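You operate a simulated robot arm through the tools that you are given. There is no shell and no other tool. Be economical: measure what you need, move in short steps, check, and stop when the job is done.

Carry out the task below with a simulated robot arm. There is one attempt and no reset: what you move stays moved.

TASK
Take the gold nut from the back bench and put it on top of the orange sanding block. Put the red measuring cup from the wooden table on the shelf under the long bench with a white top and the blue measuring cup on the shelf under the rigging bench. Shut the pads drawer. The order is free. Set down upright: measuring cup.

Only the result counts: the job must be done as asked and must still hold three seconds after the hand-in. Knocking over, shifting, dropping, spilling or breaking anything else fails it.

THE ROBOT
A 6-joint arm with a two-finger parallel gripper on a trunk, on a base that drives. Base frame: it is fixed to the floor where the robot stands at the start and does not move with it; the origin is under the middle of the robot, x ahead of it, y to its left, z up. Units: m, degrees, N and s.
With the tool pointing down near the work surface it reaches from about 0.28 to 0.7 m from the robot's upright axis, wherever it stands. Its first joint turns from -166.0 to 166.0 degrees. Places, roughly: measuring cup [-3, 1.75, 0.75]; pads drawer [-7.3, 4.7, 0.6]; shelf under the long bench with a white top [-5.7, -1.5, 0.3]; shelf under the rigging bench [-4.2, 1.7, 0.4]. Payload 4.1 kg.
The tool frame sits at the grasp point between the pads (the TCP): z along the fingers, y along the line on which they close. The tips reach 0.023 m beyond it. The gripper opens to 0.094 m. The fingers are 0.038 m wide and 0.01 m thick; the gripper's body (0.054 by 0.096 m) begins 0.039 m behind the TCP.
Orientation is told as [roll, pitch, yaw] about the base's x, y, z axes, in that order, counted from this pose: with the fingers straight down and closing along the base's y, the tool's x points along the base's -x, its y along +y and its z along -z.

THE INTERFACE
- The arm moves only by the tool nudge_tool. Its arguments are lists of equal length, an entry for each row: "hand": the gripper command, from -1 (shut) to 1 (fully open), values between in proportion; "dp": the shift along the base's x, y, z in m, a list of three; "angular": the turn, a rotation vector about the base's x, y, z in degrees, a list of three. In form: {"hand": [hand, ...], "dp": [[x, y, z], ...], "angular": [[rx, ry, rz], ...]}. A call has 1 to 20 rows; each row is the pose to reach, as a shift and turn from the pose commanded when the call began. Rows are played at 5 a second. More than 0.05 m and 8.6 degrees between two rows, or a gripper value outside its range, and nothing of the call is played. A pose out of reach is approached as far as the arm can. The call stops where the force on the tool passes 40 N (or 10 N more than at its start, if that is more) or the arm is blocked; 0.2 s more then pass. The fingers move at their own pace (about 0.045 m/s each) and stop on an object; they squeeze with about 40 N. The grip force told is the motor's: it shows also when the fingers shut on nothing. Time passes only in rows, and 0.2 s behind the last, so rows that repeat a pose let the fingers close. The reply holds the time, the measured pose of the TCP, the force on the tool along the base axes, the opening and the grip force, in the units named above and with some noise, with the torque about the TCP (base axes, N m) and any sound that the robot's microphone picked up.
- Cameras (640 x 400 px; columns grow to the right, rows downward): "scene" is now at [0.0181, 0.1682, 1.5499]; the picture's right is [0.04, -1.00, 0.00], its down [-0.67, -0.02, -0.74] and it looks along [0.74, 0.03, -0.67] (base axes); focal length 268 px, centre (320, 200). "wrist" rides on the gripper at [0.087, 0.016, -0.075] in the tool frame; the picture's right is [-0.18, 0.98, 0.00], its down [-0.58, -0.11, -0.81] and it looks along [-0.79, -0.15, 0.59] (tool axes); focal length 243 px, centre (320, 200). There is no depth. A picture from a camera that has moved, and an enlarged one, comes with that camera's place and axes in the base frame and with its lens. The place of the scene camera against the robot may be out by one fixed shift of up to 0.018 m in any direction.
- snapshot(camera): a new picture of that camera. The clock stands still meanwhile.
- slide_trunk(by): slides the trunk up (or, below 0, down) by that many m; the arm and the scene camera ride with it, the base frame stays. It gives what a move gives, with no picture.
- roll_base(legs): drives the robot by 1 to 6 legs, each [ahead, turn to the left] in m and degrees, along the robot's own axes; the way and the turn of a leg run together, so that a leg with both is an arc; at most 1.5 m and 180 degrees a leg. The arm and the cameras ride along, it lands a little off, and it stops where it bumps. It gives what a move gives.
- head_to(pan, tilt): turns the head with the scene camera to pan (to the left, within 155 degrees either way) and tilt (down, from -29 to 69), counted from straight ahead of the robot. It gives what a move gives.
- close_up(camera, box): a new picture of the part [left, top, right, bottom] of that camera's present view, enlarged. The clock stands still meanwhile.
- job_done(): hands the job in; it is judged then, once.

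Go step by step. Nothing tells you exact positions but the pictures and the camera data: compare them with the known pose of the tool, close in by small moves and look again before you grip or let go. The budget is 165 turns and 108 pictures, counting those below and the enlarged ones. Unless the task says otherwise, let go and move clear before handing in.

The tools are called after "Request:" as a command line: name --argument value ..., lists and objects as JSON in quotes. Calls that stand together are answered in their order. nudge_tool: Moves the arm, as the interface text tells. Its arguments: {"type":"object","properties":{"hand":{"type":"array"},"dp":{"type":"array"},"angular":{"type":"array"}},"required":["hand","dp","angular"]} The other tools are called the same way: slide_trunk (by) slides the trunk up or down; roll_base (legs) drives the base; head_to (pan, tilt) turns the head that bears the scene camera; snapshot (camera) takes a picture; close_up (camera, box) takes an enlarged picture of a part of a camera's view; job_done () hands the job in.

At the start:

```text
time_s: 0.0
tcp_pos: [0.2941, 0.3696, 1.2226]
orientation: [0.1, 0.0, 0.2]
wrist_force: [0.2, 0.0, 0.4]
torque: [0.0, 0.02, 0.02]
gripper_width: 0.0938
gripper_force: 0.1
trunk travel left (down, up): [-0.5, 0.09]
robot x, y, heading: [-0.0018, -0.0, 0.3]
head pan, tilt: [2.0, 42.3]
```

scene: 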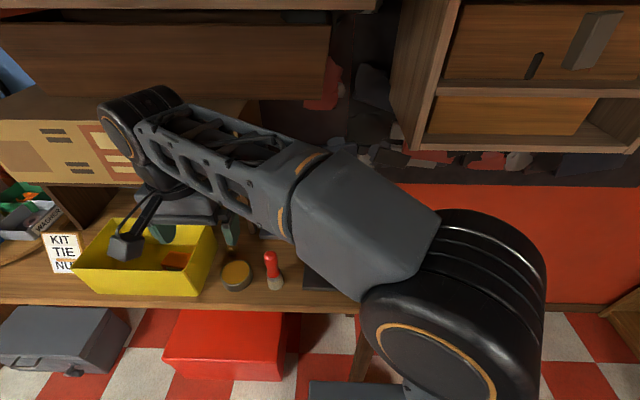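
wrist: 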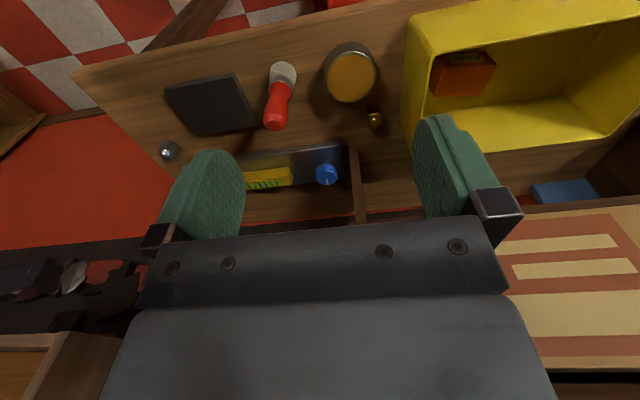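

I see a bench ahead with a yellow tray, an orange block in it and a small gold thing near a tin. I enlarge to identify these.

Request:
close_up --camera "wrist" --box '[240, 0, 640, 250]'

Request:
close_up --camera "scene" --box '[0, 160, 320, 360]'

```text
1.60 times, centred on (440, 125) of wrist
camera zoom: at [0.2083, 0.3866, 1.2971], right [0.18, 0.98, 0.0], down [0.58, -0.11, 0.81], along [0.79, -0.15, -0.59], focal length 388 px, centre (128, 320)
```

zoom: 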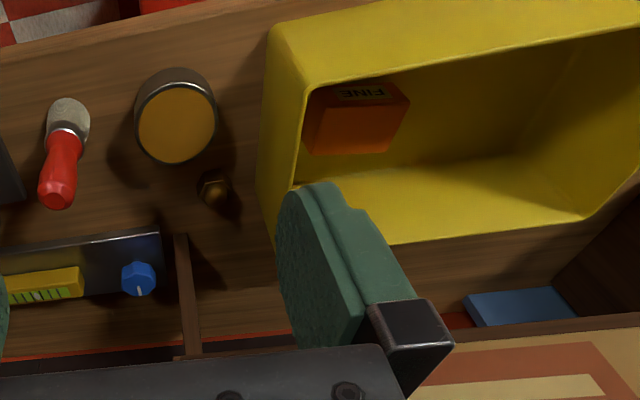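

```text
2.00 times, centred on (160, 260) of scene
camera zoom: at [0.0181, 0.1682, 1.5499], right [0.04, -1.0, 0.0], down [-0.67, -0.02, -0.74], along [0.74, 0.03, -0.67], focal length 535 px, centre (640, 80)
```

zoom: 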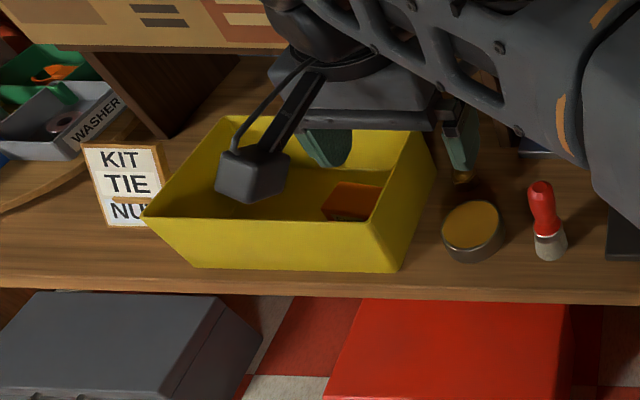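

The gold nut is roughly at (0.46, 0.43, 0.95), the orange block in the tray near (0.42, 0.55). I move above the nut, gripper partly shut, and look again.

Request:
nudge_tool --hand '[0.0, 0.0, 0.0, 0.0, 0.0]' --dp '[[0.03, 0.01, -0.02], [0.06, 0.02, -0.04], [0.09, 0.03, -0.07], [0.12, 0.045, -0.1], [0.14, 0.055, -0.12]]' --angular '[[0, 0, 0], [0, 0, 0], [0, 0, 0], [0, 0, 0], [0, 0, 0]]'

Request:
snapshot --camera "wrist"

Request:
snapshot --camera "scene"

```text
time_s: 1.2
tcp_pos: [0.4365, 0.427, 1.1008]
orientation: [0.0, 0.0, 0.2]
wrist_force: [0.0, -0.2, -0.1]
torque: [0.0, 0.0, -0.01]
gripper_width: 0.0473
gripper_force: 0.1
trunk travel left (down, up): [-0.5, 0.09]
robot x, y, heading: [0.0008, 0.0036, -0.2]
head pan, tilt: [2.0, 42.3]
```

```text
103 pictures are left
camera wrist: at [0.3496, 0.4424, 1.1765], right [0.18, 0.98, 0.0], down [0.58, -0.11, 0.81], along [0.79, -0.15, -0.59], focal length 243 px, centre (320, 200)
```

wrist: 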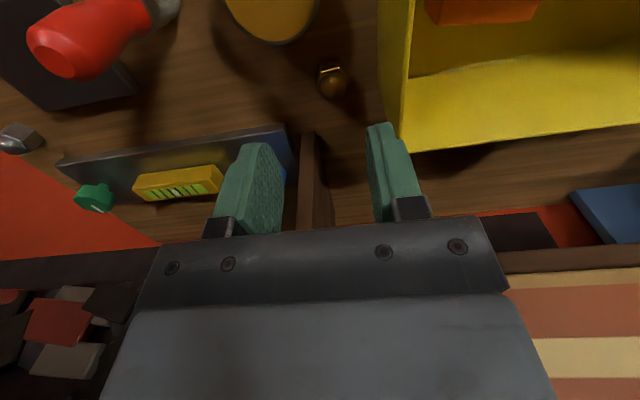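

```text
102 pictures are left
camera scene: at [0.0185, 0.1685, 1.5499], right [0.04, -1.0, 0.0], down [-0.67, -0.02, -0.74], along [0.74, 0.03, -0.67], focal length 268 px, centre (320, 200)
```

scene: 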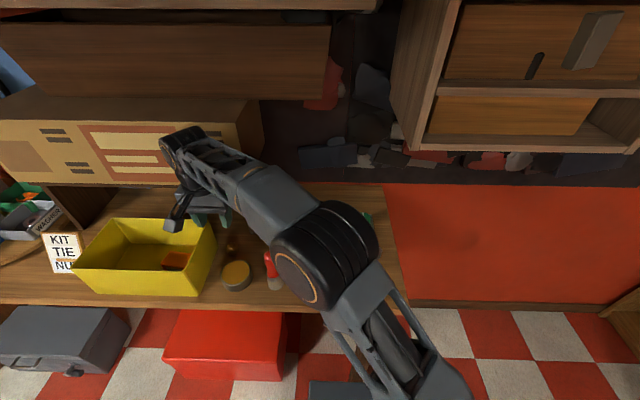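

Two wrist views put the nut at about (0.475, 0.432, 0.936). I go down above it and look closely.

Request:
nudge_tool --hand '[0.0, 0.0, 0.0]' --dp '[[0.02, 0.0, -0.03], [0.034, 0.002, -0.06], [0.034, 0.002, -0.08]]' --angular '[[0, 0, 0], [0, 0, 0], [0, 0, 0]]'

Request:
close_up --camera "wrist" --box '[160, 0, 480, 200]'

```text
time_s: 2.0
tcp_pos: [0.468, 0.426, 1.0221]
orientation: [0.0, 0.0, 0.1]
wrist_force: [0.1, -0.4, -0.8]
torque: [0.01, 0.01, 0.0]
gripper_width: 0.0471
gripper_force: 0.1
trunk travel left (down, up): [-0.5, 0.09]
robot x, y, heading: [0.0031, 0.0043, 0.2]
head pan, tilt: [2.0, 42.3]
```

```text
2.00 times, centred on (320, 100) of wrist
camera zoom: at [0.3821, 0.4434, 1.0969], right [0.18, 0.98, 0.0], down [0.58, -0.11, 0.81], along [0.79, -0.15, -0.59], focal length 485 px, centre (320, 400)
```

zoom: 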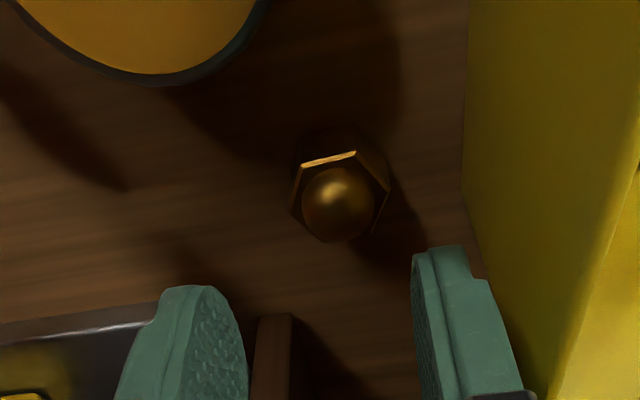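

It is a domed hex nut about 0.03 m across flats, with two flats facing along x. I rise a little and turn the gripper by +96° so that it closes on those flats and stays clear of the tray.

Request:
nudge_tool --hand '[0.1, 0.1, 0.1, 0.1, 0.1, 0.1, 0.1, 0.1, 0.1, 0.1, 0.1, 0.1]' --dp '[[0, 0, 0.02], [0, 0, 0.05], [0, 0, 0.05], [0, 0, 0.05], [0, 0, 0.05], [0, 0, 0.05], [0, 0, 0.05], [0, 0, 0.05], [0, 0, 0.05], [0, 0, 0.05], [0, 0.003, 0.05], [0.005, 0.006, 0.05]]' --angular '[[0, 0, 8], [0, 0, 16], [0, 0, 24], [0, 0, 32], [0, 0, 40], [0, 0, 48], [0, 0, 56], [0, 0, 64], [0, 0, 72], [0, 0, 80], [0, 0, 88], [0, 0, 96]]'

Request:
snapshot --camera "wrist"

```text
time_s: 4.6
tcp_pos: [0.4728, 0.4322, 1.0726]
orientation: [0.0, 0.0, 96.5]
wrist_force: [-12.5, -7.1, -2.1]
torque: [0.52, -0.93, -0.63]
gripper_width: 0.0515
gripper_force: 0.1
trunk travel left (down, up): [-0.5, 0.09]
robot x, y, heading: [-0.0032, 0.0018, 0.1]
head pan, tilt: [2.0, 42.3]
```

```text
100 pictures are left
camera wrist: at [0.4654, 0.3451, 1.148], right [-1.0, 0.07, 0.0], down [0.04, 0.59, 0.81], along [0.06, 0.8, -0.59], focal length 243 px, centre (320, 200)
```

wrist: 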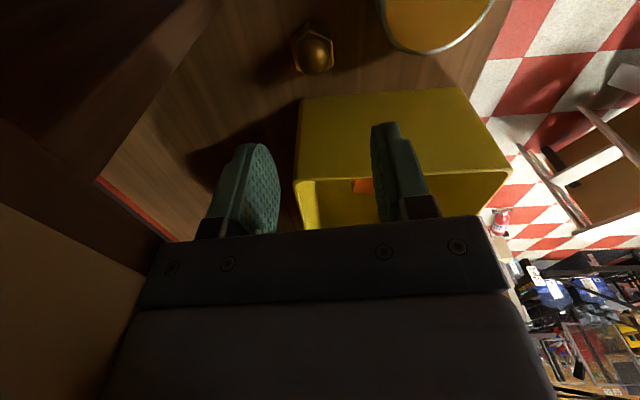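

The wrist feels about 14 N pushing toward the robot, so something is being touched. I look from the head camera before going on.

Request:
snapshot --camera "scene"

Request:
close_up --camera "scene" --box '[80, 80, 400, 280]'

```text
99 pictures are left
camera scene: at [0.0157, 0.1671, 1.5501], right [0.04, -1.0, 0.0], down [-0.67, -0.02, -0.74], along [0.74, 0.03, -0.67], focal length 268 px, centre (320, 200)
```

scene: 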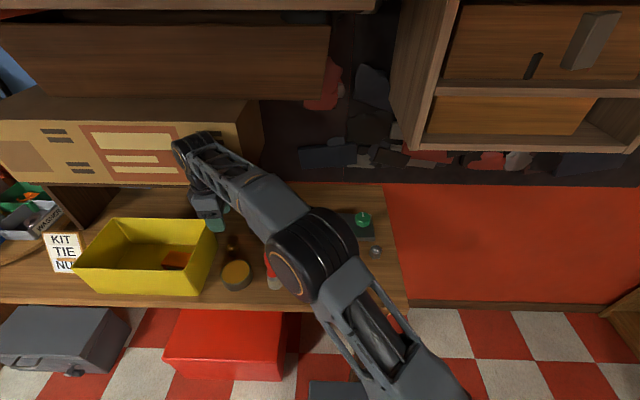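

```text
2.00 times, centred on (240, 180) of scene
camera zoom: at [0.0157, 0.1671, 1.5501], right [0.04, -1.0, 0.0], down [-0.67, -0.02, -0.74], along [0.74, 0.03, -0.67], focal length 535 px, centre (480, 240)
```

zoom: 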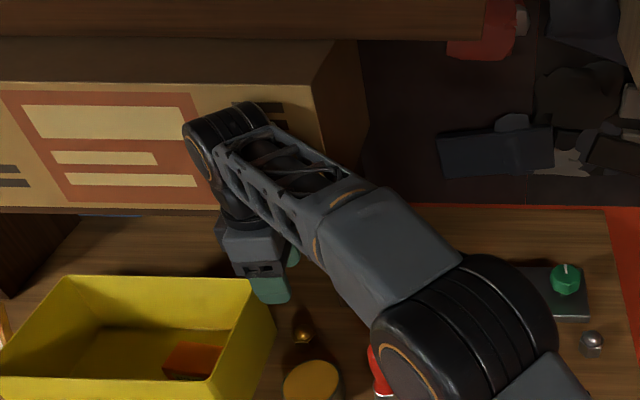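

The gripper body's long side is touching the tan cabinet behind, at about x = 0.52 and z above 1.14. I back off in x first, then go lower before coming forward again.

Request:
nudge_tool --hand '[0.1, 0.1, 0.1]' --dp '[[-0.02, -0.005, 0], [-0.03, -0.005, 0.0], [-0.03, 0, -0.04]]' --angular '[[0, 0, 0], [0, 0, 0], [0, 0, 0]]'

Request:
snapshot --camera "wrist"

```text
time_s: 5.4
tcp_pos: [0.445, 0.4333, 1.0331]
orientation: [-0.1, -0.1, 96.1]
wrist_force: [0.5, -0.2, 0.5]
torque: [-0.01, 0.01, 0.0]
gripper_width: 0.0515
gripper_force: 0.0
trunk travel left (down, up): [-0.5, 0.09]
robot x, y, heading: [-0.0045, -0.0023, 0.3]
head pan, tilt: [2.0, 42.3]
```

```text
97 pictures are left
camera wrist: at [0.4381, 0.3462, 1.1069], right [-1.0, 0.08, 0.0], down [0.04, 0.59, 0.81], along [0.06, 0.8, -0.59], focal length 243 px, centre (320, 200)
```

wrist: 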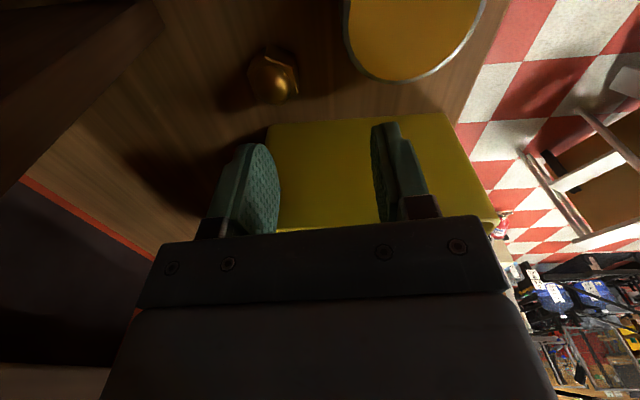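

The contact is gone; the nut shows at about (0.477, 0.431). I go lower, then forward, watching the force.

Request:
nudge_tool --hand '[0.1, 0.1, 0.1, 0.1]' --dp '[[0.0, 0, -0.02], [0.005, 0.0, -0.036], [0.02, -0.002, -0.038], [0.032, -0.002, -0.04]]' --angular '[[0, 0, 0], [0, 0, 0], [0, 0, 0], [0, 0, 0]]'

Request:
snapshot --camera "wrist"

```text
time_s: 6.4
tcp_pos: [0.4755, 0.4301, 0.9932]
orientation: [0.0, -0.1, 96.2]
wrist_force: [-0.4, 0.3, 0.4]
torque: [-0.03, -0.01, -0.01]
gripper_width: 0.0515
gripper_force: 0.1
trunk travel left (down, up): [-0.5, 0.09]
robot x, y, heading: [0.0021, -0.0037, -0.1]
head pan, tilt: [2.0, 42.3]
```

```text
96 pictures are left
camera wrist: at [0.4692, 0.3437, 1.0674], right [-1.0, 0.08, 0.0], down [0.04, 0.59, 0.81], along [0.06, 0.8, -0.59], focal length 243 px, centre (320, 200)
```

wrist: 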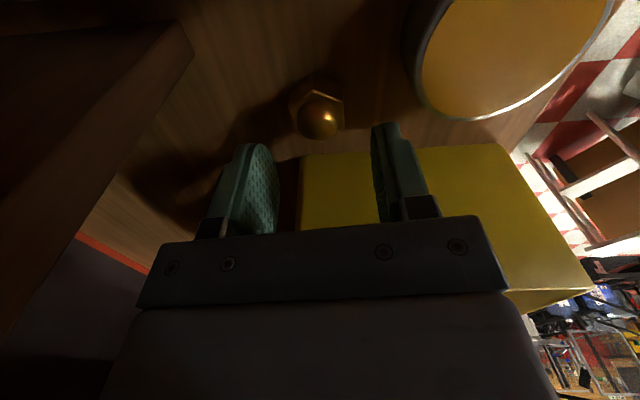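

The gripper is centred over the nut with no contact. I descend and close.

Request:
nudge_tool --hand '[0.1, 0.1, 0.1, -1, -1, -1, -1, -1]' --dp '[[0.001, 0, -0.02], [0.001, 0.0, -0.035], [0.001, 0, -0.042], [0.001, 0, -0.042], [0.001, 0, -0.042], [0.001, 0, -0.042], [0.001, 0, -0.042], [0.001, 0, -0.042]]' --angular '[[0, 0, 0], [0, 0, 0], [0, 0, 0], [0, 0, 0], [0, 0, 0], [0, 0, 0], [0, 0, 0], [0, 0, 0]]'

Request:
snapshot --camera "wrist"

```text
time_s: 6.9
tcp_pos: [0.4789, 0.4337, 0.9843]
orientation: [-1.3, -1.3, 96.3]
wrist_force: [1.5, 1.0, 14.3]
torque: [0.57, 0.4, -0.03]
gripper_width: 0.0516
gripper_force: 0.0
trunk travel left (down, up): [-0.5, 0.09]
robot x, y, heading: [-0.0009, -0.0006, 0.2]
head pan, tilt: [2.0, 42.3]
stopped in row 2: the force on the tool passed its limit at 51 N (the readings are from after the stop); the commanded pose is now the measured one
```

```text
95 pictures are left
camera wrist: at [0.4709, 0.3455, 1.0565], right [-1.0, 0.08, -0.02], down [0.03, 0.57, 0.82], along [0.07, 0.82, -0.57], focal length 243 px, centre (320, 200)
```

wrist: 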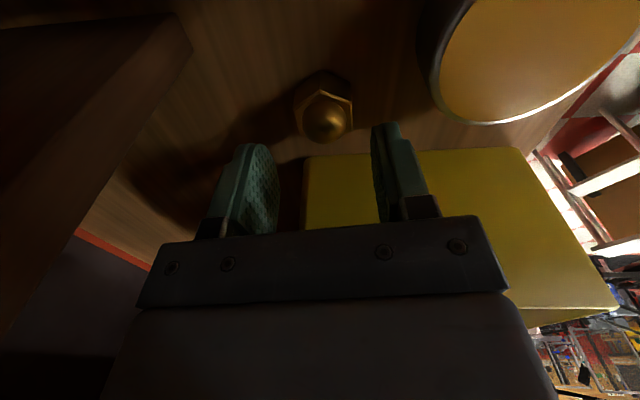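

The gripper body's edge landed on the tray's rim (z ≈ 1.02). I rise, lean the gripper 15° away from the tray about x, and try again.

Request:
nudge_tool --hand '[0.1, 0.1, 0.1, 0.1]' --dp '[[0.0, -0.001, 0.01], [-0.001, -0.002, 0.012], [-0.002, -0.004, 0.012], [-0.002, -0.005, 0.0]]' --angular '[[1.3, 1.3, 0], [8.5, 1.3, 0], [16.3, 1.3, 0], [16.3, 1.3, 0]]'

Request:
snapshot --camera "wrist"

Request:
close_up --camera "scene" --box '[40, 160, 360, 360]'

```text
time_s: 7.9
tcp_pos: [0.4758, 0.4294, 0.9798]
orientation: [-1.4, -17.4, 96.3]
wrist_force: [0.4, 0.4, -0.6]
torque: [0.01, -0.03, -0.02]
gripper_width: 0.0517
gripper_force: 0.0
trunk travel left (down, up): [-0.5, 0.09]
robot x, y, heading: [0.0014, -0.0011, 0.0]
head pan, tilt: [2.0, 42.3]
```

```text
94 pictures are left
camera wrist: at [0.4704, 0.3243, 1.0253], right [-1.0, 0.07, 0.03], down [0.05, 0.32, 0.95], along [0.06, 0.94, -0.32], focal length 243 px, centre (320, 200)
```

wrist: 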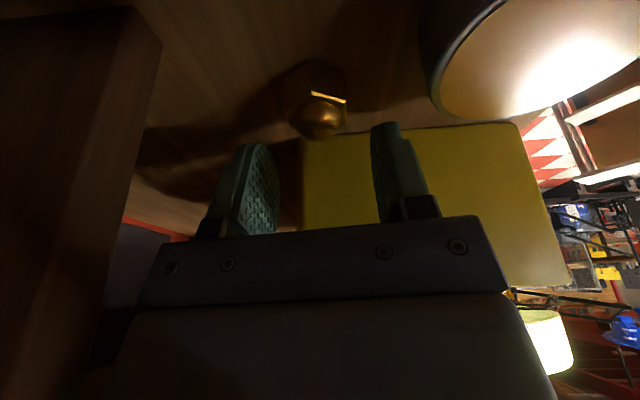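

```text
2.00 times, centred on (200, 260) of scene
camera zoom: at [0.0182, 0.1681, 1.5499], right [0.04, -1.0, 0.0], down [-0.67, -0.02, -0.74], along [0.74, 0.03, -0.67], focal length 535 px, centre (560, 80)
```

zoom: 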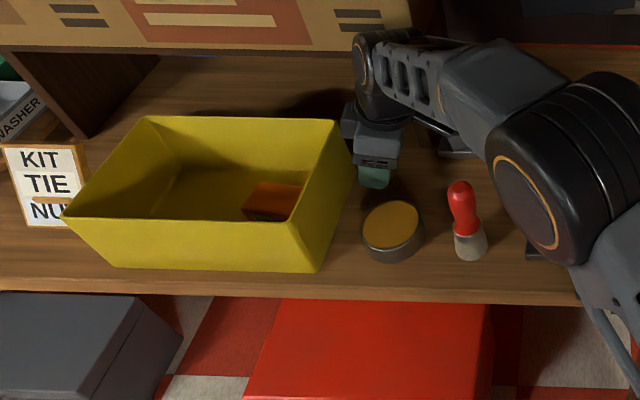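

I zoom in to check the nut's orientation between the pads.

Request:
close_up --camera "wrist" --box '[240, 40, 400, 140]'

```text
4.00 times, centred on (320, 90) of wrist
camera zoom: at [0.4704, 0.3243, 1.0253], right [-1.0, 0.07, 0.03], down [0.05, 0.32, 0.95], along [0.06, 0.94, -0.32], focal length 970 px, centre (320, 640)
```

zoom: 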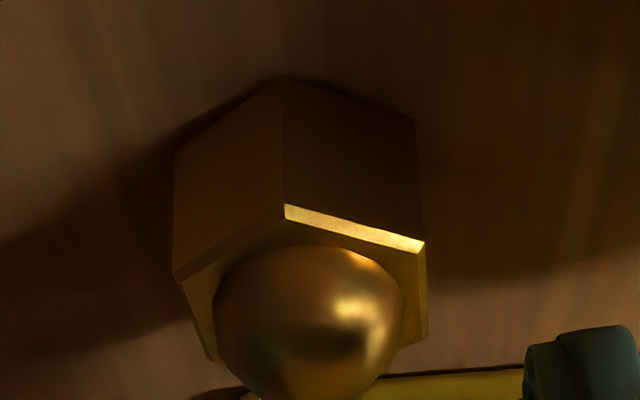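

Flats do face ±x, centred well. I descend the last bit and close.

Request:
nudge_tool --hand '[0.1, 0.1, 0.1, -1, -1, -1, -1, -1]' --dp '[[0.002, -0.005, -0.01], [0.002, -0.005, -0.02], [0.002, -0.005, -0.025], [0.002, -0.005, -0.025], [0.002, -0.005, -0.025], [0.002, -0.005, -0.025], [0.002, -0.005, -0.025], [0.002, -0.005, -0.025]]' --angular '[[0, 0, 0], [0, 0, 0], [0, 0, 0], [0, 0, 0], [0, 0, 0], [0, 0, 0], [0, 0, 0], [0, 0, 0]]'

Request:
snapshot --camera "wrist"

```text
time_s: 9.7
tcp_pos: [0.4781, 0.4229, 0.956]
orientation: [-1.4, -17.3, 96.3]
wrist_force: [0.3, 1.6, 0.6]
torque: [0.04, 0.02, -0.01]
gripper_width: 0.031
gripper_force: 39.8
trunk travel left (down, up): [-0.5, 0.09]
robot x, y, heading: [0.0011, -0.0008, -0.1]
head pan, tilt: [2.0, 42.3]
```

```text
91 pictures are left
camera wrist: at [0.4725, 0.3185, 1.0005], right [-1.0, 0.07, 0.03], down [0.05, 0.32, 0.95], along [0.06, 0.94, -0.33], focal length 243 px, centre (320, 200)
```

wrist: 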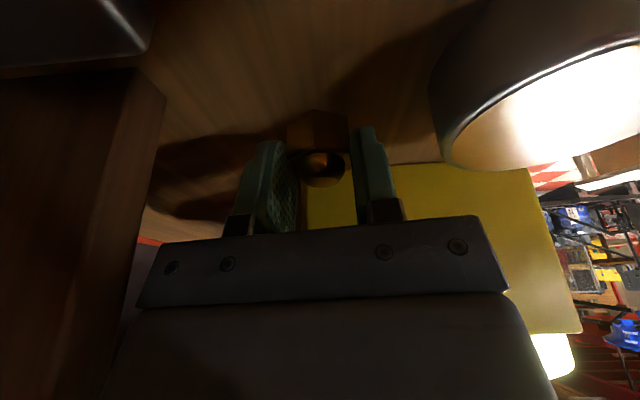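

The nut is held (0.031 m wide). I lift a little, come back in x, then rise above the rim and look at the block.

Request:
nudge_tool --hand '[-1, -1, -1, -1, -1, -1, -1]' --dp '[[0, 0, 0.02], [0, 0, 0.04], [-0.025, 0, 0.06], [-0.05, 0, 0.09], [-0.06, 0, 0.13], [-0.06, 0.02, 0.16], [-0.06, 0.03, 0.18]]' --angular '[[0, 0, 0], [0, 0, 0], [0, 0, 0], [0, 0, 0], [0, 0, 0], [0, 0, 0], [0, 0, 0]]'

Request:
snapshot --camera "wrist"

```text
time_s: 11.3
tcp_pos: [0.4191, 0.4547, 1.1343]
orientation: [-1.4, -17.3, 96.3]
wrist_force: [0.6, -0.6, -1.3]
torque: [-0.02, -0.02, 0.0]
gripper_width: 0.0313
gripper_force: 39.7
trunk travel left (down, up): [-0.5, 0.09]
robot x, y, heading: [-0.0001, 0.0035, 0.2]
head pan, tilt: [2.0, 42.3]
```

```text
90 pictures are left
camera wrist: at [0.412, 0.3496, 1.1801], right [-1.0, 0.07, 0.03], down [0.05, 0.32, 0.94], along [0.06, 0.94, -0.33], focal length 243 px, centre (320, 200)
```

wrist: 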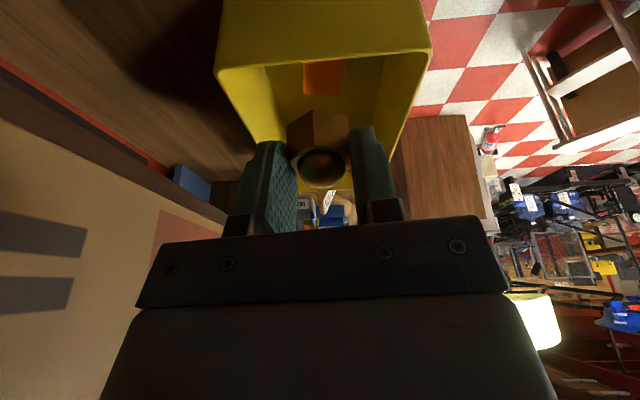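

I see the block behind the near rim, x about 0.418. I move further over the tray and look again.

Request:
nudge_tool --hand '[-1, -1, -1]' --dp '[[0, 0.03, 0.015], [0, 0.06, 0.03], [0, 0.085, 0.03]]' --angular '[[0, 0, 0], [0, 0, 0], [0, 0, 0]]'

Request:
snapshot --camera "wrist"

Request:
snapshot --camera "scene"

```text
time_s: 12.1
tcp_pos: [0.4124, 0.5322, 1.1617]
orientation: [-1.3, -17.3, 96.3]
wrist_force: [-1.1, -0.6, -1.7]
torque: [-0.01, -0.02, -0.02]
gripper_width: 0.0311
gripper_force: 40.3
out of reach, approached as far as the arm can: row 3
trunk travel left (down, up): [-0.5, 0.09]
robot x, y, heading: [0.0008, -0.0019, -0.2]
head pan, tilt: [2.0, 42.3]
```

```text
89 pictures are left
camera wrist: at [0.4066, 0.4269, 1.2065], right [-1.0, 0.07, 0.03], down [0.06, 0.32, 0.94], along [0.06, 0.94, -0.33], focal length 243 px, centre (320, 200)
```

wrist: 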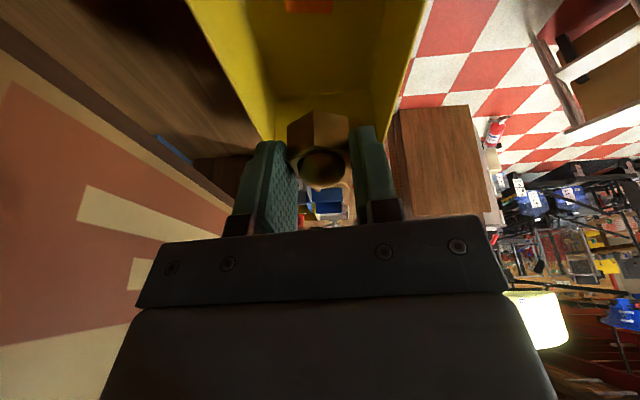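

```text
88 pictures are left
camera scene: at [0.0176, 0.1676, 1.55], right [0.04, -1.0, 0.0], down [-0.67, -0.02, -0.74], along [0.74, 0.03, -0.67], focal length 268 px, centre (320, 200)
```

scene: 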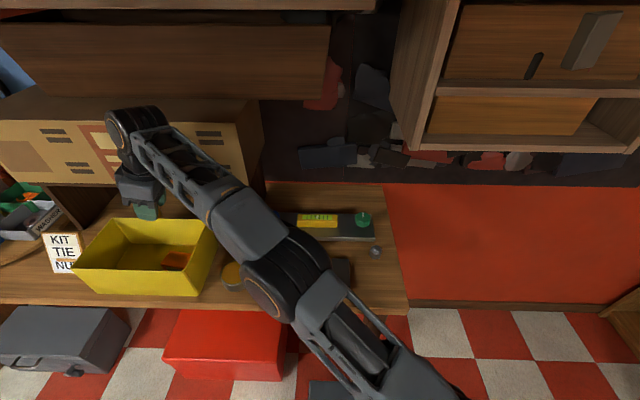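

The block's top is at z ≈ 0.966, x ≈ 0.39–0.44, y ≈ 0.504–0.583. The nut is nearly above it; I descend partway and check the pose.

Request:
nudge_tool --hand '[-1, -1, -1]' --dp '[[0, 0.0, -0.04], [0, 0.0, -0.08], [0, 0.0, -0.11]]' --angular '[[0, 0, 0], [0, 0, 0], [0, 0, 0]]'

Request:
snapshot --camera "wrist"

Request:
close_up --camera "scene" --box '[40, 180, 280, 330]'

```text
time_s: 12.9
tcp_pos: [0.4144, 0.5324, 1.0502]
orientation: [-1.4, -17.4, 96.2]
wrist_force: [0.6, -1.1, -0.8]
torque: [-0.04, -0.01, 0.02]
gripper_width: 0.031
gripper_force: 40.3
trunk travel left (down, up): [-0.5, 0.09]
robot x, y, heading: [-0.0011, 0.002, -0.1]
head pan, tilt: [2.0, 42.3]
```

```text
87 pictures are left
camera wrist: at [0.4073, 0.4274, 1.0953], right [-1.0, 0.07, 0.03], down [0.05, 0.32, 0.95], along [0.06, 0.94, -0.33], focal length 243 px, centre (320, 200)
```

wrist: 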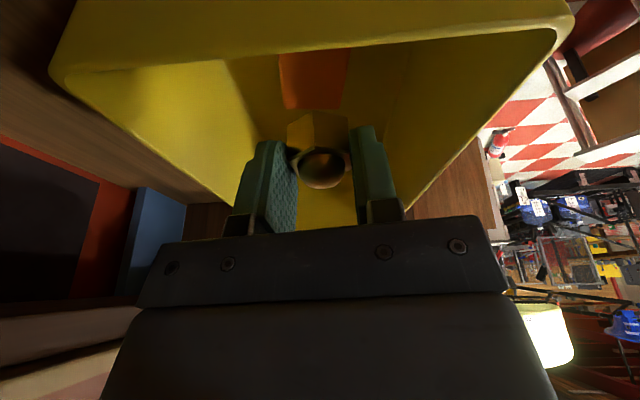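

```text
2.67 times, centred on (160, 255) of scene
camera zoom: at [0.0183, 0.1685, 1.5499], right [0.04, -1.0, 0.0], down [-0.67, -0.02, -0.74], along [0.74, 0.03, -0.67], focal length 714 px, centre (747, 53)
```

zoom: 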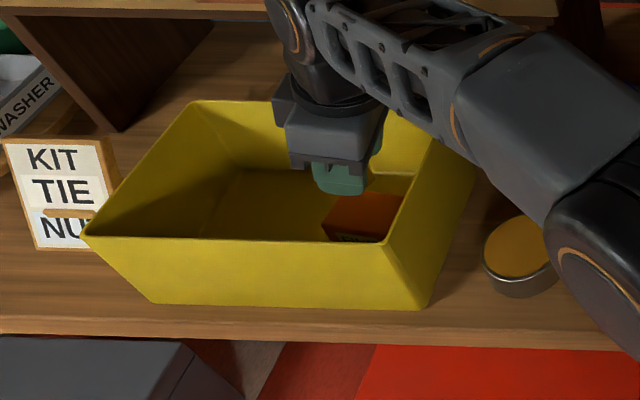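

All lines up: far edge of block y ≈ 0.582, near rim y ≈ 0.483. I lower until the nut almost touches.

Request:
nudge_tool --hand '[-1, -1, -1]' --dp '[[0.001, 0.003, -0.025], [0.002, 0.005, -0.042], [0.002, 0.005, -0.05]]' --angular '[[0, 0, 0], [0, 0, 0], [0, 0, 0]]'

Request:
snapshot --camera "wrist"

```text
time_s: 13.7
tcp_pos: [0.4162, 0.5361, 1.0002]
orientation: [-1.4, -17.4, 96.2]
wrist_force: [-0.5, -0.2, -0.8]
torque: [0.0, 0.04, 0.01]
gripper_width: 0.0311
gripper_force: 40.0
trunk travel left (down, up): [-0.5, 0.09]
robot x, y, heading: [0.0035, 0.0034, 0.1]
head pan, tilt: [2.0, 42.3]
```

```text
85 pictures are left
camera wrist: at [0.4091, 0.4317, 1.0457], right [-1.0, 0.07, 0.03], down [0.05, 0.32, 0.94], along [0.06, 0.94, -0.33], focal length 243 px, centre (320, 200)
```

wrist: 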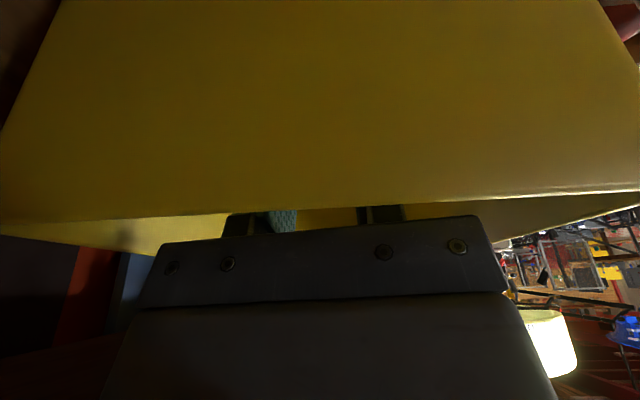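

No contact yet; I lower a few millimetres in small steps.

Request:
nudge_tool --hand '[-1, -1, -1]' --dp '[[0, 0, -0.002], [0, 0, -0.003], [0, 0, -0.004]]' --angular '[[0, 0, 0], [0, 0, 0], [0, 0, 0]]'

```text
time_s: 14.5
tcp_pos: [0.4145, 0.5374, 0.9994]
orientation: [-1.5, -17.6, 96.3]
wrist_force: [0.8, 1.8, 16.7]
torque: [0.09, 0.18, -0.01]
gripper_width: 0.031
gripper_force: 40.3
trunk travel left (down, up): [-0.5, 0.09]
robot x, y, heading: [0.0011, -0.0008, -0.1]
head pan, tilt: [2.0, 42.3]
```

The nut rests on the block (17 N straight under it). I ease off, open the fingers moderately and rise.

Request:
nudge_tool --hand '[-1, 0.1, 0.1, 0.1, 0.1, 0.1, 0.1, 0.1]' --dp '[[0, 0, -0.002], [0, 0, -0.002], [0, 0, -0.002], [0, 0, 0], [0, 0, 0.015], [0, 0, 0.04], [0, -0.01, 0.08], [0, -0.04, 0.11]]' --angular '[[0, 0, 0], [0, 0, 0], [0, 0, 0], [0, 0, 0], [0, 0, 0], [0, 0, 0], [0, 0, 0], [0, 0, 0]]'

Request:
snapshot --camera "wrist"

Request:
close_up --camera "scene" --box '[40, 180, 280, 330]'

```text
time_s: 16.3
tcp_pos: [0.4146, 0.4952, 1.1082]
orientation: [-1.4, -17.3, 96.3]
wrist_force: [-0.3, -1.0, 0.1]
torque: [-0.01, -0.02, 0.02]
gripper_width: 0.0516
gripper_force: 0.2
trunk travel left (down, up): [-0.5, 0.09]
robot x, y, heading: [-0.0013, -0.0019, 0.0]
head pan, tilt: [2.0, 42.3]
```

```text
84 pictures are left
camera wrist: at [0.4081, 0.3899, 1.1531], right [-1.0, 0.07, 0.03], down [0.05, 0.32, 0.95], along [0.06, 0.94, -0.33], focal length 243 px, centre (320, 200)
```

wrist: 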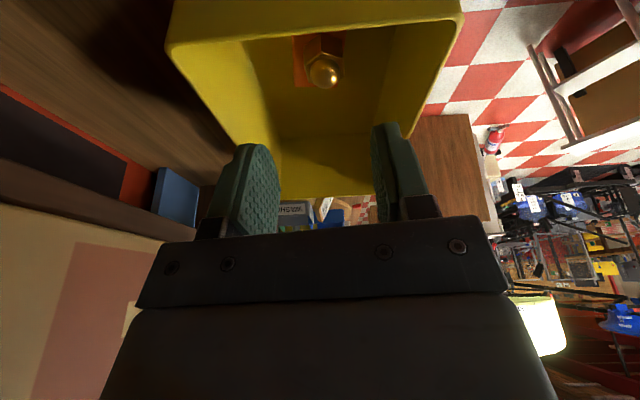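

```text
2.67 times, centred on (160, 255) of scene
camera zoom: at [0.0179, 0.1676, 1.55], right [0.04, -1.0, 0.0], down [-0.67, -0.02, -0.74], along [0.74, 0.03, -0.67], focal length 714 px, centre (747, 53)
```

zoom: 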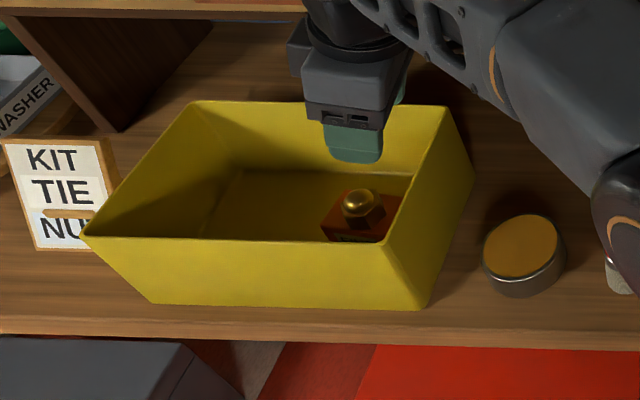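

The nut sits on the orange block. I now retract the arm to a compact pose, upright again.

Request:
nudge_tool --hand '[0.1, 0.1, 0.1, 0.1, 0.1, 0.1, 0.1]' --dp '[[0, -0.02, 0.03], [-0.02, -0.05, 0.06], [-0.04, -0.09, 0.09], [-0.07, -0.12, 0.11], [-0.1, -0.15, 0.12], [-0.13, -0.18, 0.12], [-0.15, -0.2, 0.12]]' --angular '[[0, 0, 0], [0, 0, 0], [-6, -0.6, 0], [-12, -1.2, 0], [-17.3, -1.9, 0], [-17.3, -1.9, 0], [-17.3, -1.9, 0]]'

Request:
nudge_tool --hand '[0.1, 0.1, 0.1, 0.1, 0.1, 0.1, 0.1, 0.1, 0.1, 0.1, 0.1, 0.1]' --dp '[[0, -0.02, 0], [0, -0.04, 0], [0, -0.06, 0], [0, -0.08, 0], [0, -0.1, 0], [0, -0.12, 0], [0, -0.14, 0], [0, -0.15, 0], [0, -0.16, 0], [0, -0.17, 0], [0, -0.18, 0], [0, -0.19, 0]]' --angular '[[0, 0, -8], [0, 0, -16], [0, 0, -24], [0, 0, -32], [0, 0, -40], [0, 0, -48], [0, 0, -56], [0, 0, -64], [0, 0, -72], [0, 0, -80], [0, 0, -88], [0, 0, -96]]'

Request:
head_to --pan 90 --tilt 20

Request:
snapshot --camera "scene"

Request:
head_to --pan 150 --tilt 20

Request:
snapshot --camera "scene"

Request:
head_to --pan -150 --tilt 20

Request:
snapshot --camera "scene"

```text
refused: row 3 steps farther than a row can; nothing moved
```

```text
time_s: 18.9
tcp_pos: [0.4154, 0.3056, 1.1076]
orientation: [-1.5, -17.3, 0.1]
wrist_force: [0.2, -0.5, 0.2]
torque: [0.0, 0.03, 0.04]
gripper_width: 0.0517
gripper_force: 0.0
trunk travel left (down, up): [-0.5, 0.09]
robot x, y, heading: [0.0017, -0.0013, -0.0]
head pan, tilt: [2.0, 42.3]
```

```text
time_s: 20.5
tcp_pos: [0.4149, 0.3079, 1.1082]
orientation: [-1.3, -17.4, 0.3]
wrist_force: [-0.3, -0.4, 0.6]
torque: [0.0, 0.01, 0.02]
gripper_width: 0.0518
gripper_force: 0.2
trunk travel left (down, up): [-0.5, 0.09]
robot x, y, heading: [0.0043, 0.002, 0.1]
head pan, tilt: [90.0, 20.0]
```

```text
82 pictures are left
camera scene: at [-0.0652, 0.2583, 1.5847], right [1.0, 0.0, 0.0], down [0.0, -0.34, -0.94], along [0.0, 0.94, -0.34], focal length 268 px, centre (320, 200)
```

scene: 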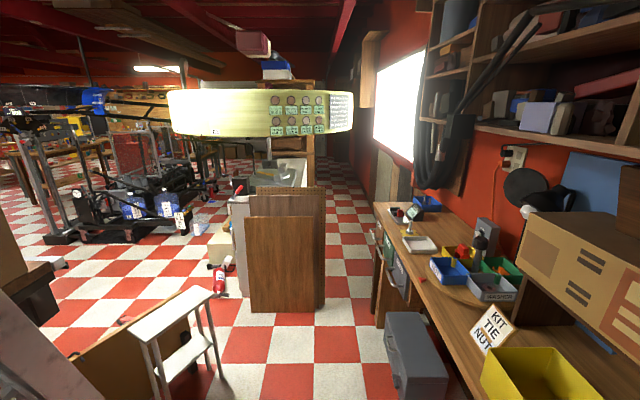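

```text
time_s: 21.8
tcp_pos: [0.416, 0.3056, 1.1071]
orientation: [-1.5, -17.3, 0.4]
wrist_force: [0.5, 0.0, 0.3]
torque: [0.01, 0.01, 0.0]
gripper_width: 0.0517
gripper_force: 0.0
trunk travel left (down, up): [-0.5, 0.09]
robot x, y, heading: [-0.0013, 0.0022, 0.3]
head pan, tilt: [150.0, 20.0]
```

```text
81 pictures are left
camera scene: at [-0.1459, 0.2118, 1.5847], right [0.5, 0.87, 0.0], down [0.3, -0.17, -0.94], along [-0.81, 0.47, -0.34], focal length 268 px, centre (320, 200)
```

scene: 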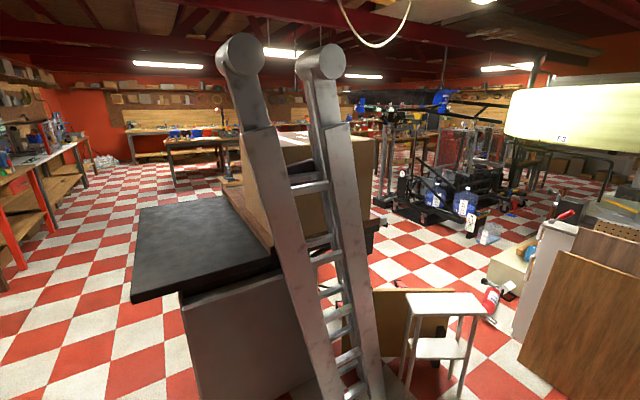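

```text
time_s: 25.9
tcp_pos: [0.4157, 0.306, 1.1073]
orientation: [-1.4, -17.3, 0.3]
wrist_force: [0.7, 0.3, 0.2]
torque: [0.0, 0.03, -0.02]
gripper_width: 0.0515
gripper_force: 0.1
trunk travel left (down, up): [-0.5, 0.09]
robot x, y, heading: [-0.0027, -0.001, -0.2]
head pan, tilt: [-150.0, 20.0]
```

```text
80 pictures are left
camera scene: at [-0.1459, 0.1186, 1.5847], right [-0.5, 0.87, 0.0], down [0.3, 0.17, -0.94], along [-0.81, -0.47, -0.34], focal length 268 px, centre (320, 200)
```

scene: 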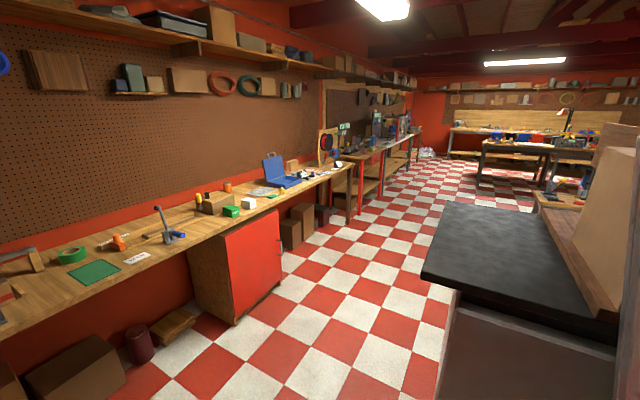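

The room is visible: a passage runs back on the robot's right (−y side) past a black-topped cabinet. I first finish retracting the arm.

Request:
nudge_tool --hand '[0.1, 0.1, 0.1, 0.1, 0.1, 0.1, 0.1]' --dp '[[0, 0, 0.04], [0, 0, 0.08], [-0.02, -0.02, 0.11], [-0.04, -0.05, 0.13], [-0.06, -0.08, 0.15], [-0.09, -0.11, 0.16], [-0.12, -0.14, 0.16]]' --angular '[[0, 0, 0], [0, 0, 0], [0.3, 4, 0], [0.6, 9, 0], [1.0, 13, 0], [1.4, 17.3, 0], [1.4, 17.3, 0]]'

Request:
head_to --pan 0 --tilt 50

Request:
snapshot --camera "scene"

Request:
head_to --pan -100 --tilt 35

Request:
snapshot --camera "scene"

Request:
head_to --pan -150 --tilt 55

Request:
snapshot --camera "scene"

```text
time_s: 27.5
tcp_pos: [0.2941, 0.1645, 1.2673]
orientation: [0.1, 0.1, 0.1]
wrist_force: [0.1, 0.1, -0.1]
torque: [0.01, 0.0, -0.03]
gripper_width: 0.0516
gripper_force: 0.1
trunk travel left (down, up): [-0.5, 0.09]
robot x, y, heading: [0.0018, -0.0008, 0.3]
head pan, tilt: [-150.0, 20.0]
```

```text
time_s: 29.8
tcp_pos: [0.2944, 0.1669, 1.2659]
orientation: [0.1, -0.1, 0.1]
wrist_force: [0.3, -0.1, -0.1]
torque: [0.0, 0.0, 0.01]
gripper_width: 0.0515
gripper_force: 0.0
trunk travel left (down, up): [-0.5, 0.09]
robot x, y, heading: [0.0011, -0.0042, -0.1]
head pan, tilt: [0.0, 50.0]
```

```text
79 pictures are left
camera scene: at [0.0117, 0.165, 1.5392], right [0.0, -1.0, 0.0], down [-0.77, 0.0, -0.64], along [0.64, 0.0, -0.77], focal length 268 px, centre (320, 200)
```

scene: 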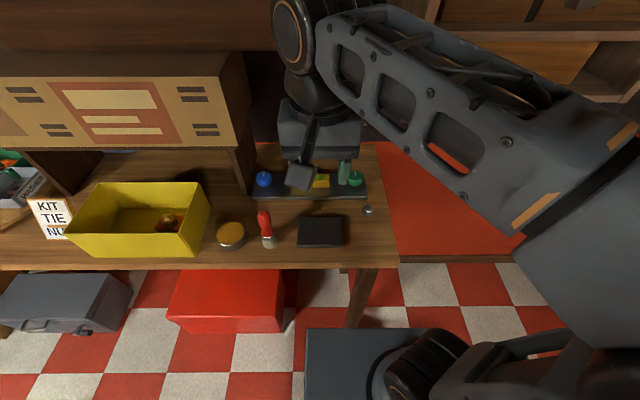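

```text
time_s: 31.6
tcp_pos: [0.2962, 0.1661, 1.2669]
orientation: [0.2, 0.0, 0.2]
wrist_force: [-0.9, -0.2, 0.3]
torque: [-0.03, 0.04, 0.02]
gripper_width: 0.0514
gripper_force: 0.0
trunk travel left (down, up): [-0.5, 0.09]
robot x, y, heading: [0.0033, 0.0015, 0.0]
head pan, tilt: [-100.0, 35.0]
```

```text
78 pictures are left
camera scene: at [-0.0805, 0.0784, 1.5609], right [-0.98, 0.17, 0.0], down [0.1, 0.56, -0.82], along [-0.14, -0.81, -0.57], focal length 268 px, centre (320, 200)
```

scene: 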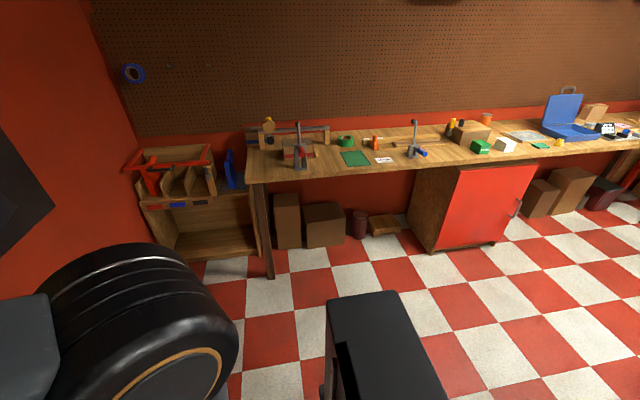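

```text
time_s: 32.8
tcp_pos: [0.2955, 0.1659, 1.2673]
orientation: [0.1, -0.1, 0.1]
wrist_force: [-0.9, 0.3, -0.3]
torque: [0.01, 0.03, 0.02]
gripper_width: 0.0518
gripper_force: 0.0
trunk travel left (down, up): [-0.5, 0.09]
robot x, y, heading: [-0.0013, -0.0001, 0.1]
head pan, tilt: [-150.0, 55.0]
```

```text
77 pictures are left
camera scene: at [-0.1277, 0.129, 1.5327], right [-0.5, 0.87, 0.0], down [0.71, 0.41, -0.57], along [-0.5, -0.29, -0.82], focal length 268 px, centre (320, 200)
```

scene: 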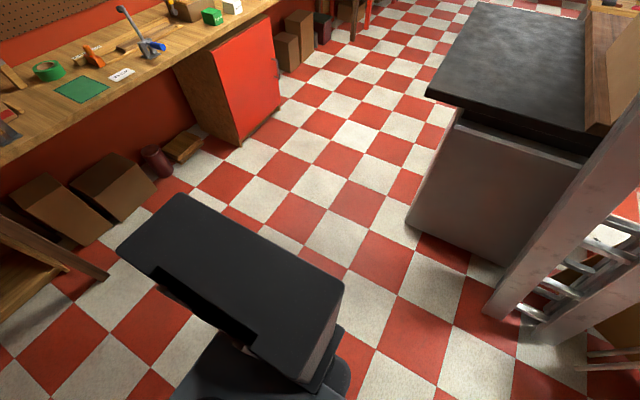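

The bench items look undisturbed. Behind, the cabinet's edge is at y ≈ 0.0 and the long bench front at y ≈ −1.2, so I drive along y ≈ −0.55.

Request:
roll_base --legs '[[-0.1, 0], [0, -155], [1.2, 0], [0, -25], [0.8, 0]]'

Request:
head_to --pan -40 --tilt 20

Request:
snapshot --camera "scene"

Request:
head_to --pan 30 --tilt 20

Request:
snapshot --camera "scene"

```text
time_s: 51.2
tcp_pos: [-2.2869, -0.6186, 1.2679]
orientation: [0.1, 0.0, 178.4]
wrist_force: [-0.1, 0.0, -0.1]
torque: [0.01, 0.0, 0.01]
gripper_width: 0.0518
gripper_force: 0.0
trunk travel left (down, up): [-0.5, 0.09]
robot x, y, heading: [-1.9861, -0.4606, 178.4]
head pan, tilt: [-150.0, 55.0]
```

```text
time_s: 53.0
tcp_pos: [-2.2846, -0.6173, 1.2667]
orientation: [0.2, 0.0, 178.3]
wrist_force: [-0.1, -0.1, 0.8]
torque: [0.01, 0.0, 0.04]
gripper_width: 0.0513
gripper_force: 0.1
trunk travel left (down, up): [-0.5, 0.09]
robot x, y, heading: [-1.9849, -0.465, 178.4]
head pan, tilt: [-40.0, 20.0]
```

```text
76 pictures are left
camera scene: at [-2.0057, -0.5693, 1.5847], right [0.67, 0.75, 0.0], down [0.26, -0.23, -0.94], along [-0.7, 0.63, -0.34], focal length 268 px, centre (320, 200)
```

scene: 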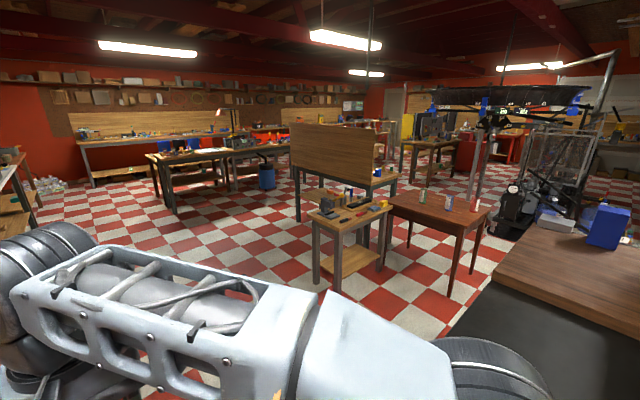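

```text
time_s: 54.5
tcp_pos: [-2.2847, -0.6173, 1.2674]
orientation: [0.1, -0.1, 178.3]
wrist_force: [0.4, 0.3, 0.0]
torque: [-0.02, 0.01, 0.0]
gripper_width: 0.0515
gripper_force: 0.1
trunk travel left (down, up): [-0.5, 0.09]
robot x, y, heading: [-1.9831, -0.4608, 178.1]
head pan, tilt: [30.0, 20.0]
```

```text
75 pictures are left
camera scene: at [-2.0183, -0.6754, 1.5847], right [-0.47, 0.88, 0.0], down [0.3, 0.16, -0.94], along [-0.83, -0.44, -0.34], focal length 268 px, centre (320, 200)
```

scene: 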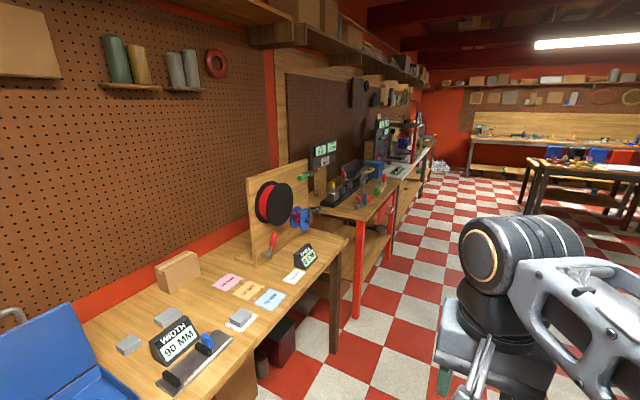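

I see a reddish wooden table with three small objects, and a rigging-type bench beside it. I zoom in on them.

Request:
head_to --pan -50 --tilt 20

Request:
close_up --camera "scene" --box '[140, 120, 460, 320]'

Request:
close_up --camera "scene" --box '[300, 160, 420, 235]'

```text
time_s: 56.0
tcp_pos: [-2.2864, -0.6188, 1.2675]
orientation: [0.0, 0.0, 178.3]
wrist_force: [1.0, 0.6, 0.8]
torque: [-0.03, -0.01, 0.01]
gripper_width: 0.0517
gripper_force: 0.0
trunk travel left (down, up): [-0.5, 0.09]
robot x, y, heading: [-1.9869, -0.4641, 178.4]
head pan, tilt: [-50.0, 20.0]
```

```text
2.00 times, centred on (300, 220) of scene
camera zoom: at [-1.9939, -0.5583, 1.5847], right [0.78, 0.62, 0.0], down [0.21, -0.27, -0.94], along [-0.58, 0.74, -0.34], focal length 535 px, centre (360, 160)
```

zoom: 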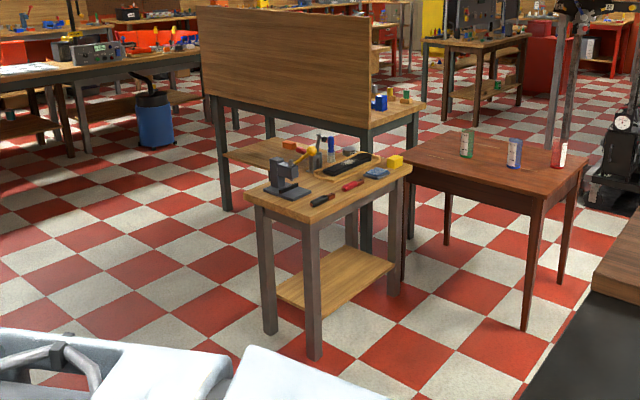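

```text
5.33 times, centred on (360, 198) of scene
camera zoom: at [-1.9939, -0.5583, 1.5847], right [0.78, 0.62, 0.0], down [0.21, -0.27, -0.94], along [-0.58, 0.74, -0.34], focal length 1428 px, centre (107, 213)
```

zoom: 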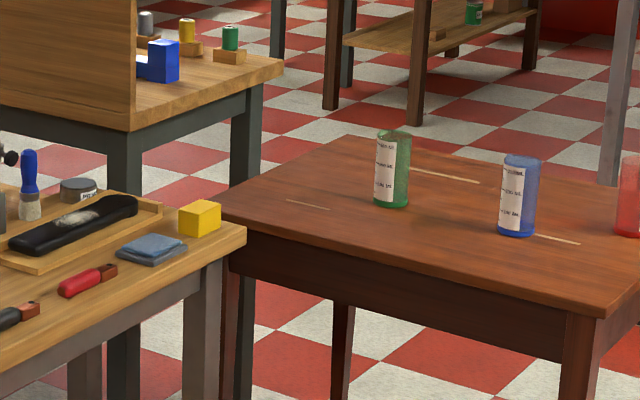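

Three graduated cups (green, blue, red) stand on the wooden table: blue ≈ (−2.88, 1.73), red ≈ (−2.73, 1.86). The backed bench behind is probably the rigging bench. I drive to the table's front.

Request:
roll_base --legs '[[0.8, 0], [0, -88.4], [1.3, 0]]'

Request:
head_to --pan 0 --tilt 45

Request:
snapshot --camera "scene"

Request:
snapshot --camera "wrist"

```text
time_s: 70.2
tcp_pos: [-2.8897, 1.1666, 1.2685]
orientation: [0.0, 0.0, 87.5]
wrist_force: [0.1, -0.5, 0.6]
torque: [0.01, 0.02, -0.01]
gripper_width: 0.0518
gripper_force: 0.0
trunk travel left (down, up): [-0.5, 0.09]
robot x, y, heading: [-2.7362, 0.8675, 87.5]
head pan, tilt: [-50.0, 20.0]
```

```text
time_s: 71.4
tcp_pos: [-2.8894, 1.1676, 1.2676]
orientation: [0.0, 0.0, 87.5]
wrist_force: [0.2, 0.2, 0.2]
torque: [0.04, 0.02, -0.02]
gripper_width: 0.0515
gripper_force: 0.0
trunk travel left (down, up): [-0.5, 0.09]
robot x, y, heading: [-2.7374, 0.8671, 87.5]
head pan, tilt: [0.0, 45.0]
```

```text
72 pictures are left
camera scene: at [-2.908, 0.8924, 1.5461], right [1.0, -0.05, 0.0], down [-0.03, -0.71, -0.71], along [0.03, 0.71, -0.71], focal length 268 px, centre (320, 200)
```

scene: 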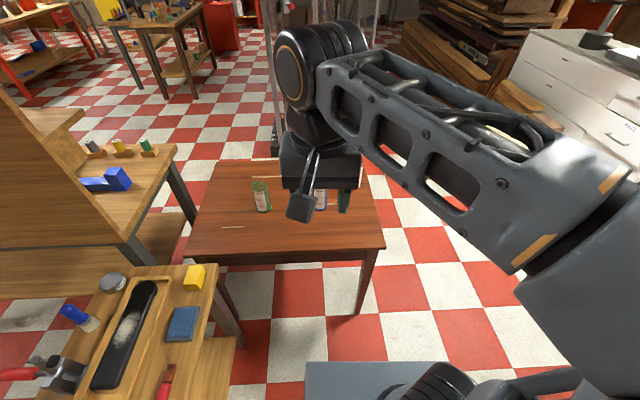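

```text
71 pictures are left
camera wrist: at [-2.9097, 1.0827, 1.3416], right [-0.97, 0.23, 0.0], down [0.14, 0.58, 0.81], along [0.18, 0.79, -0.59], focal length 243 px, centre (320, 200)
```

wrist: 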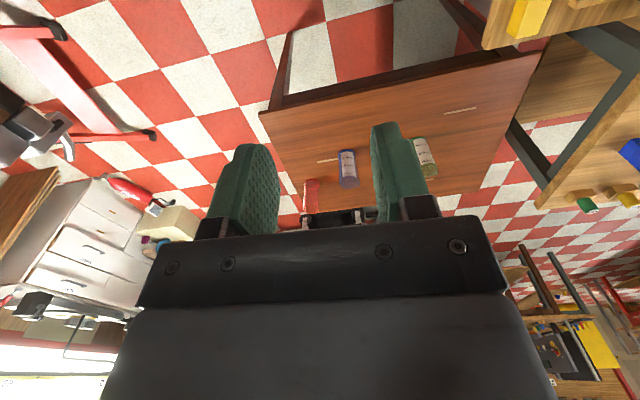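

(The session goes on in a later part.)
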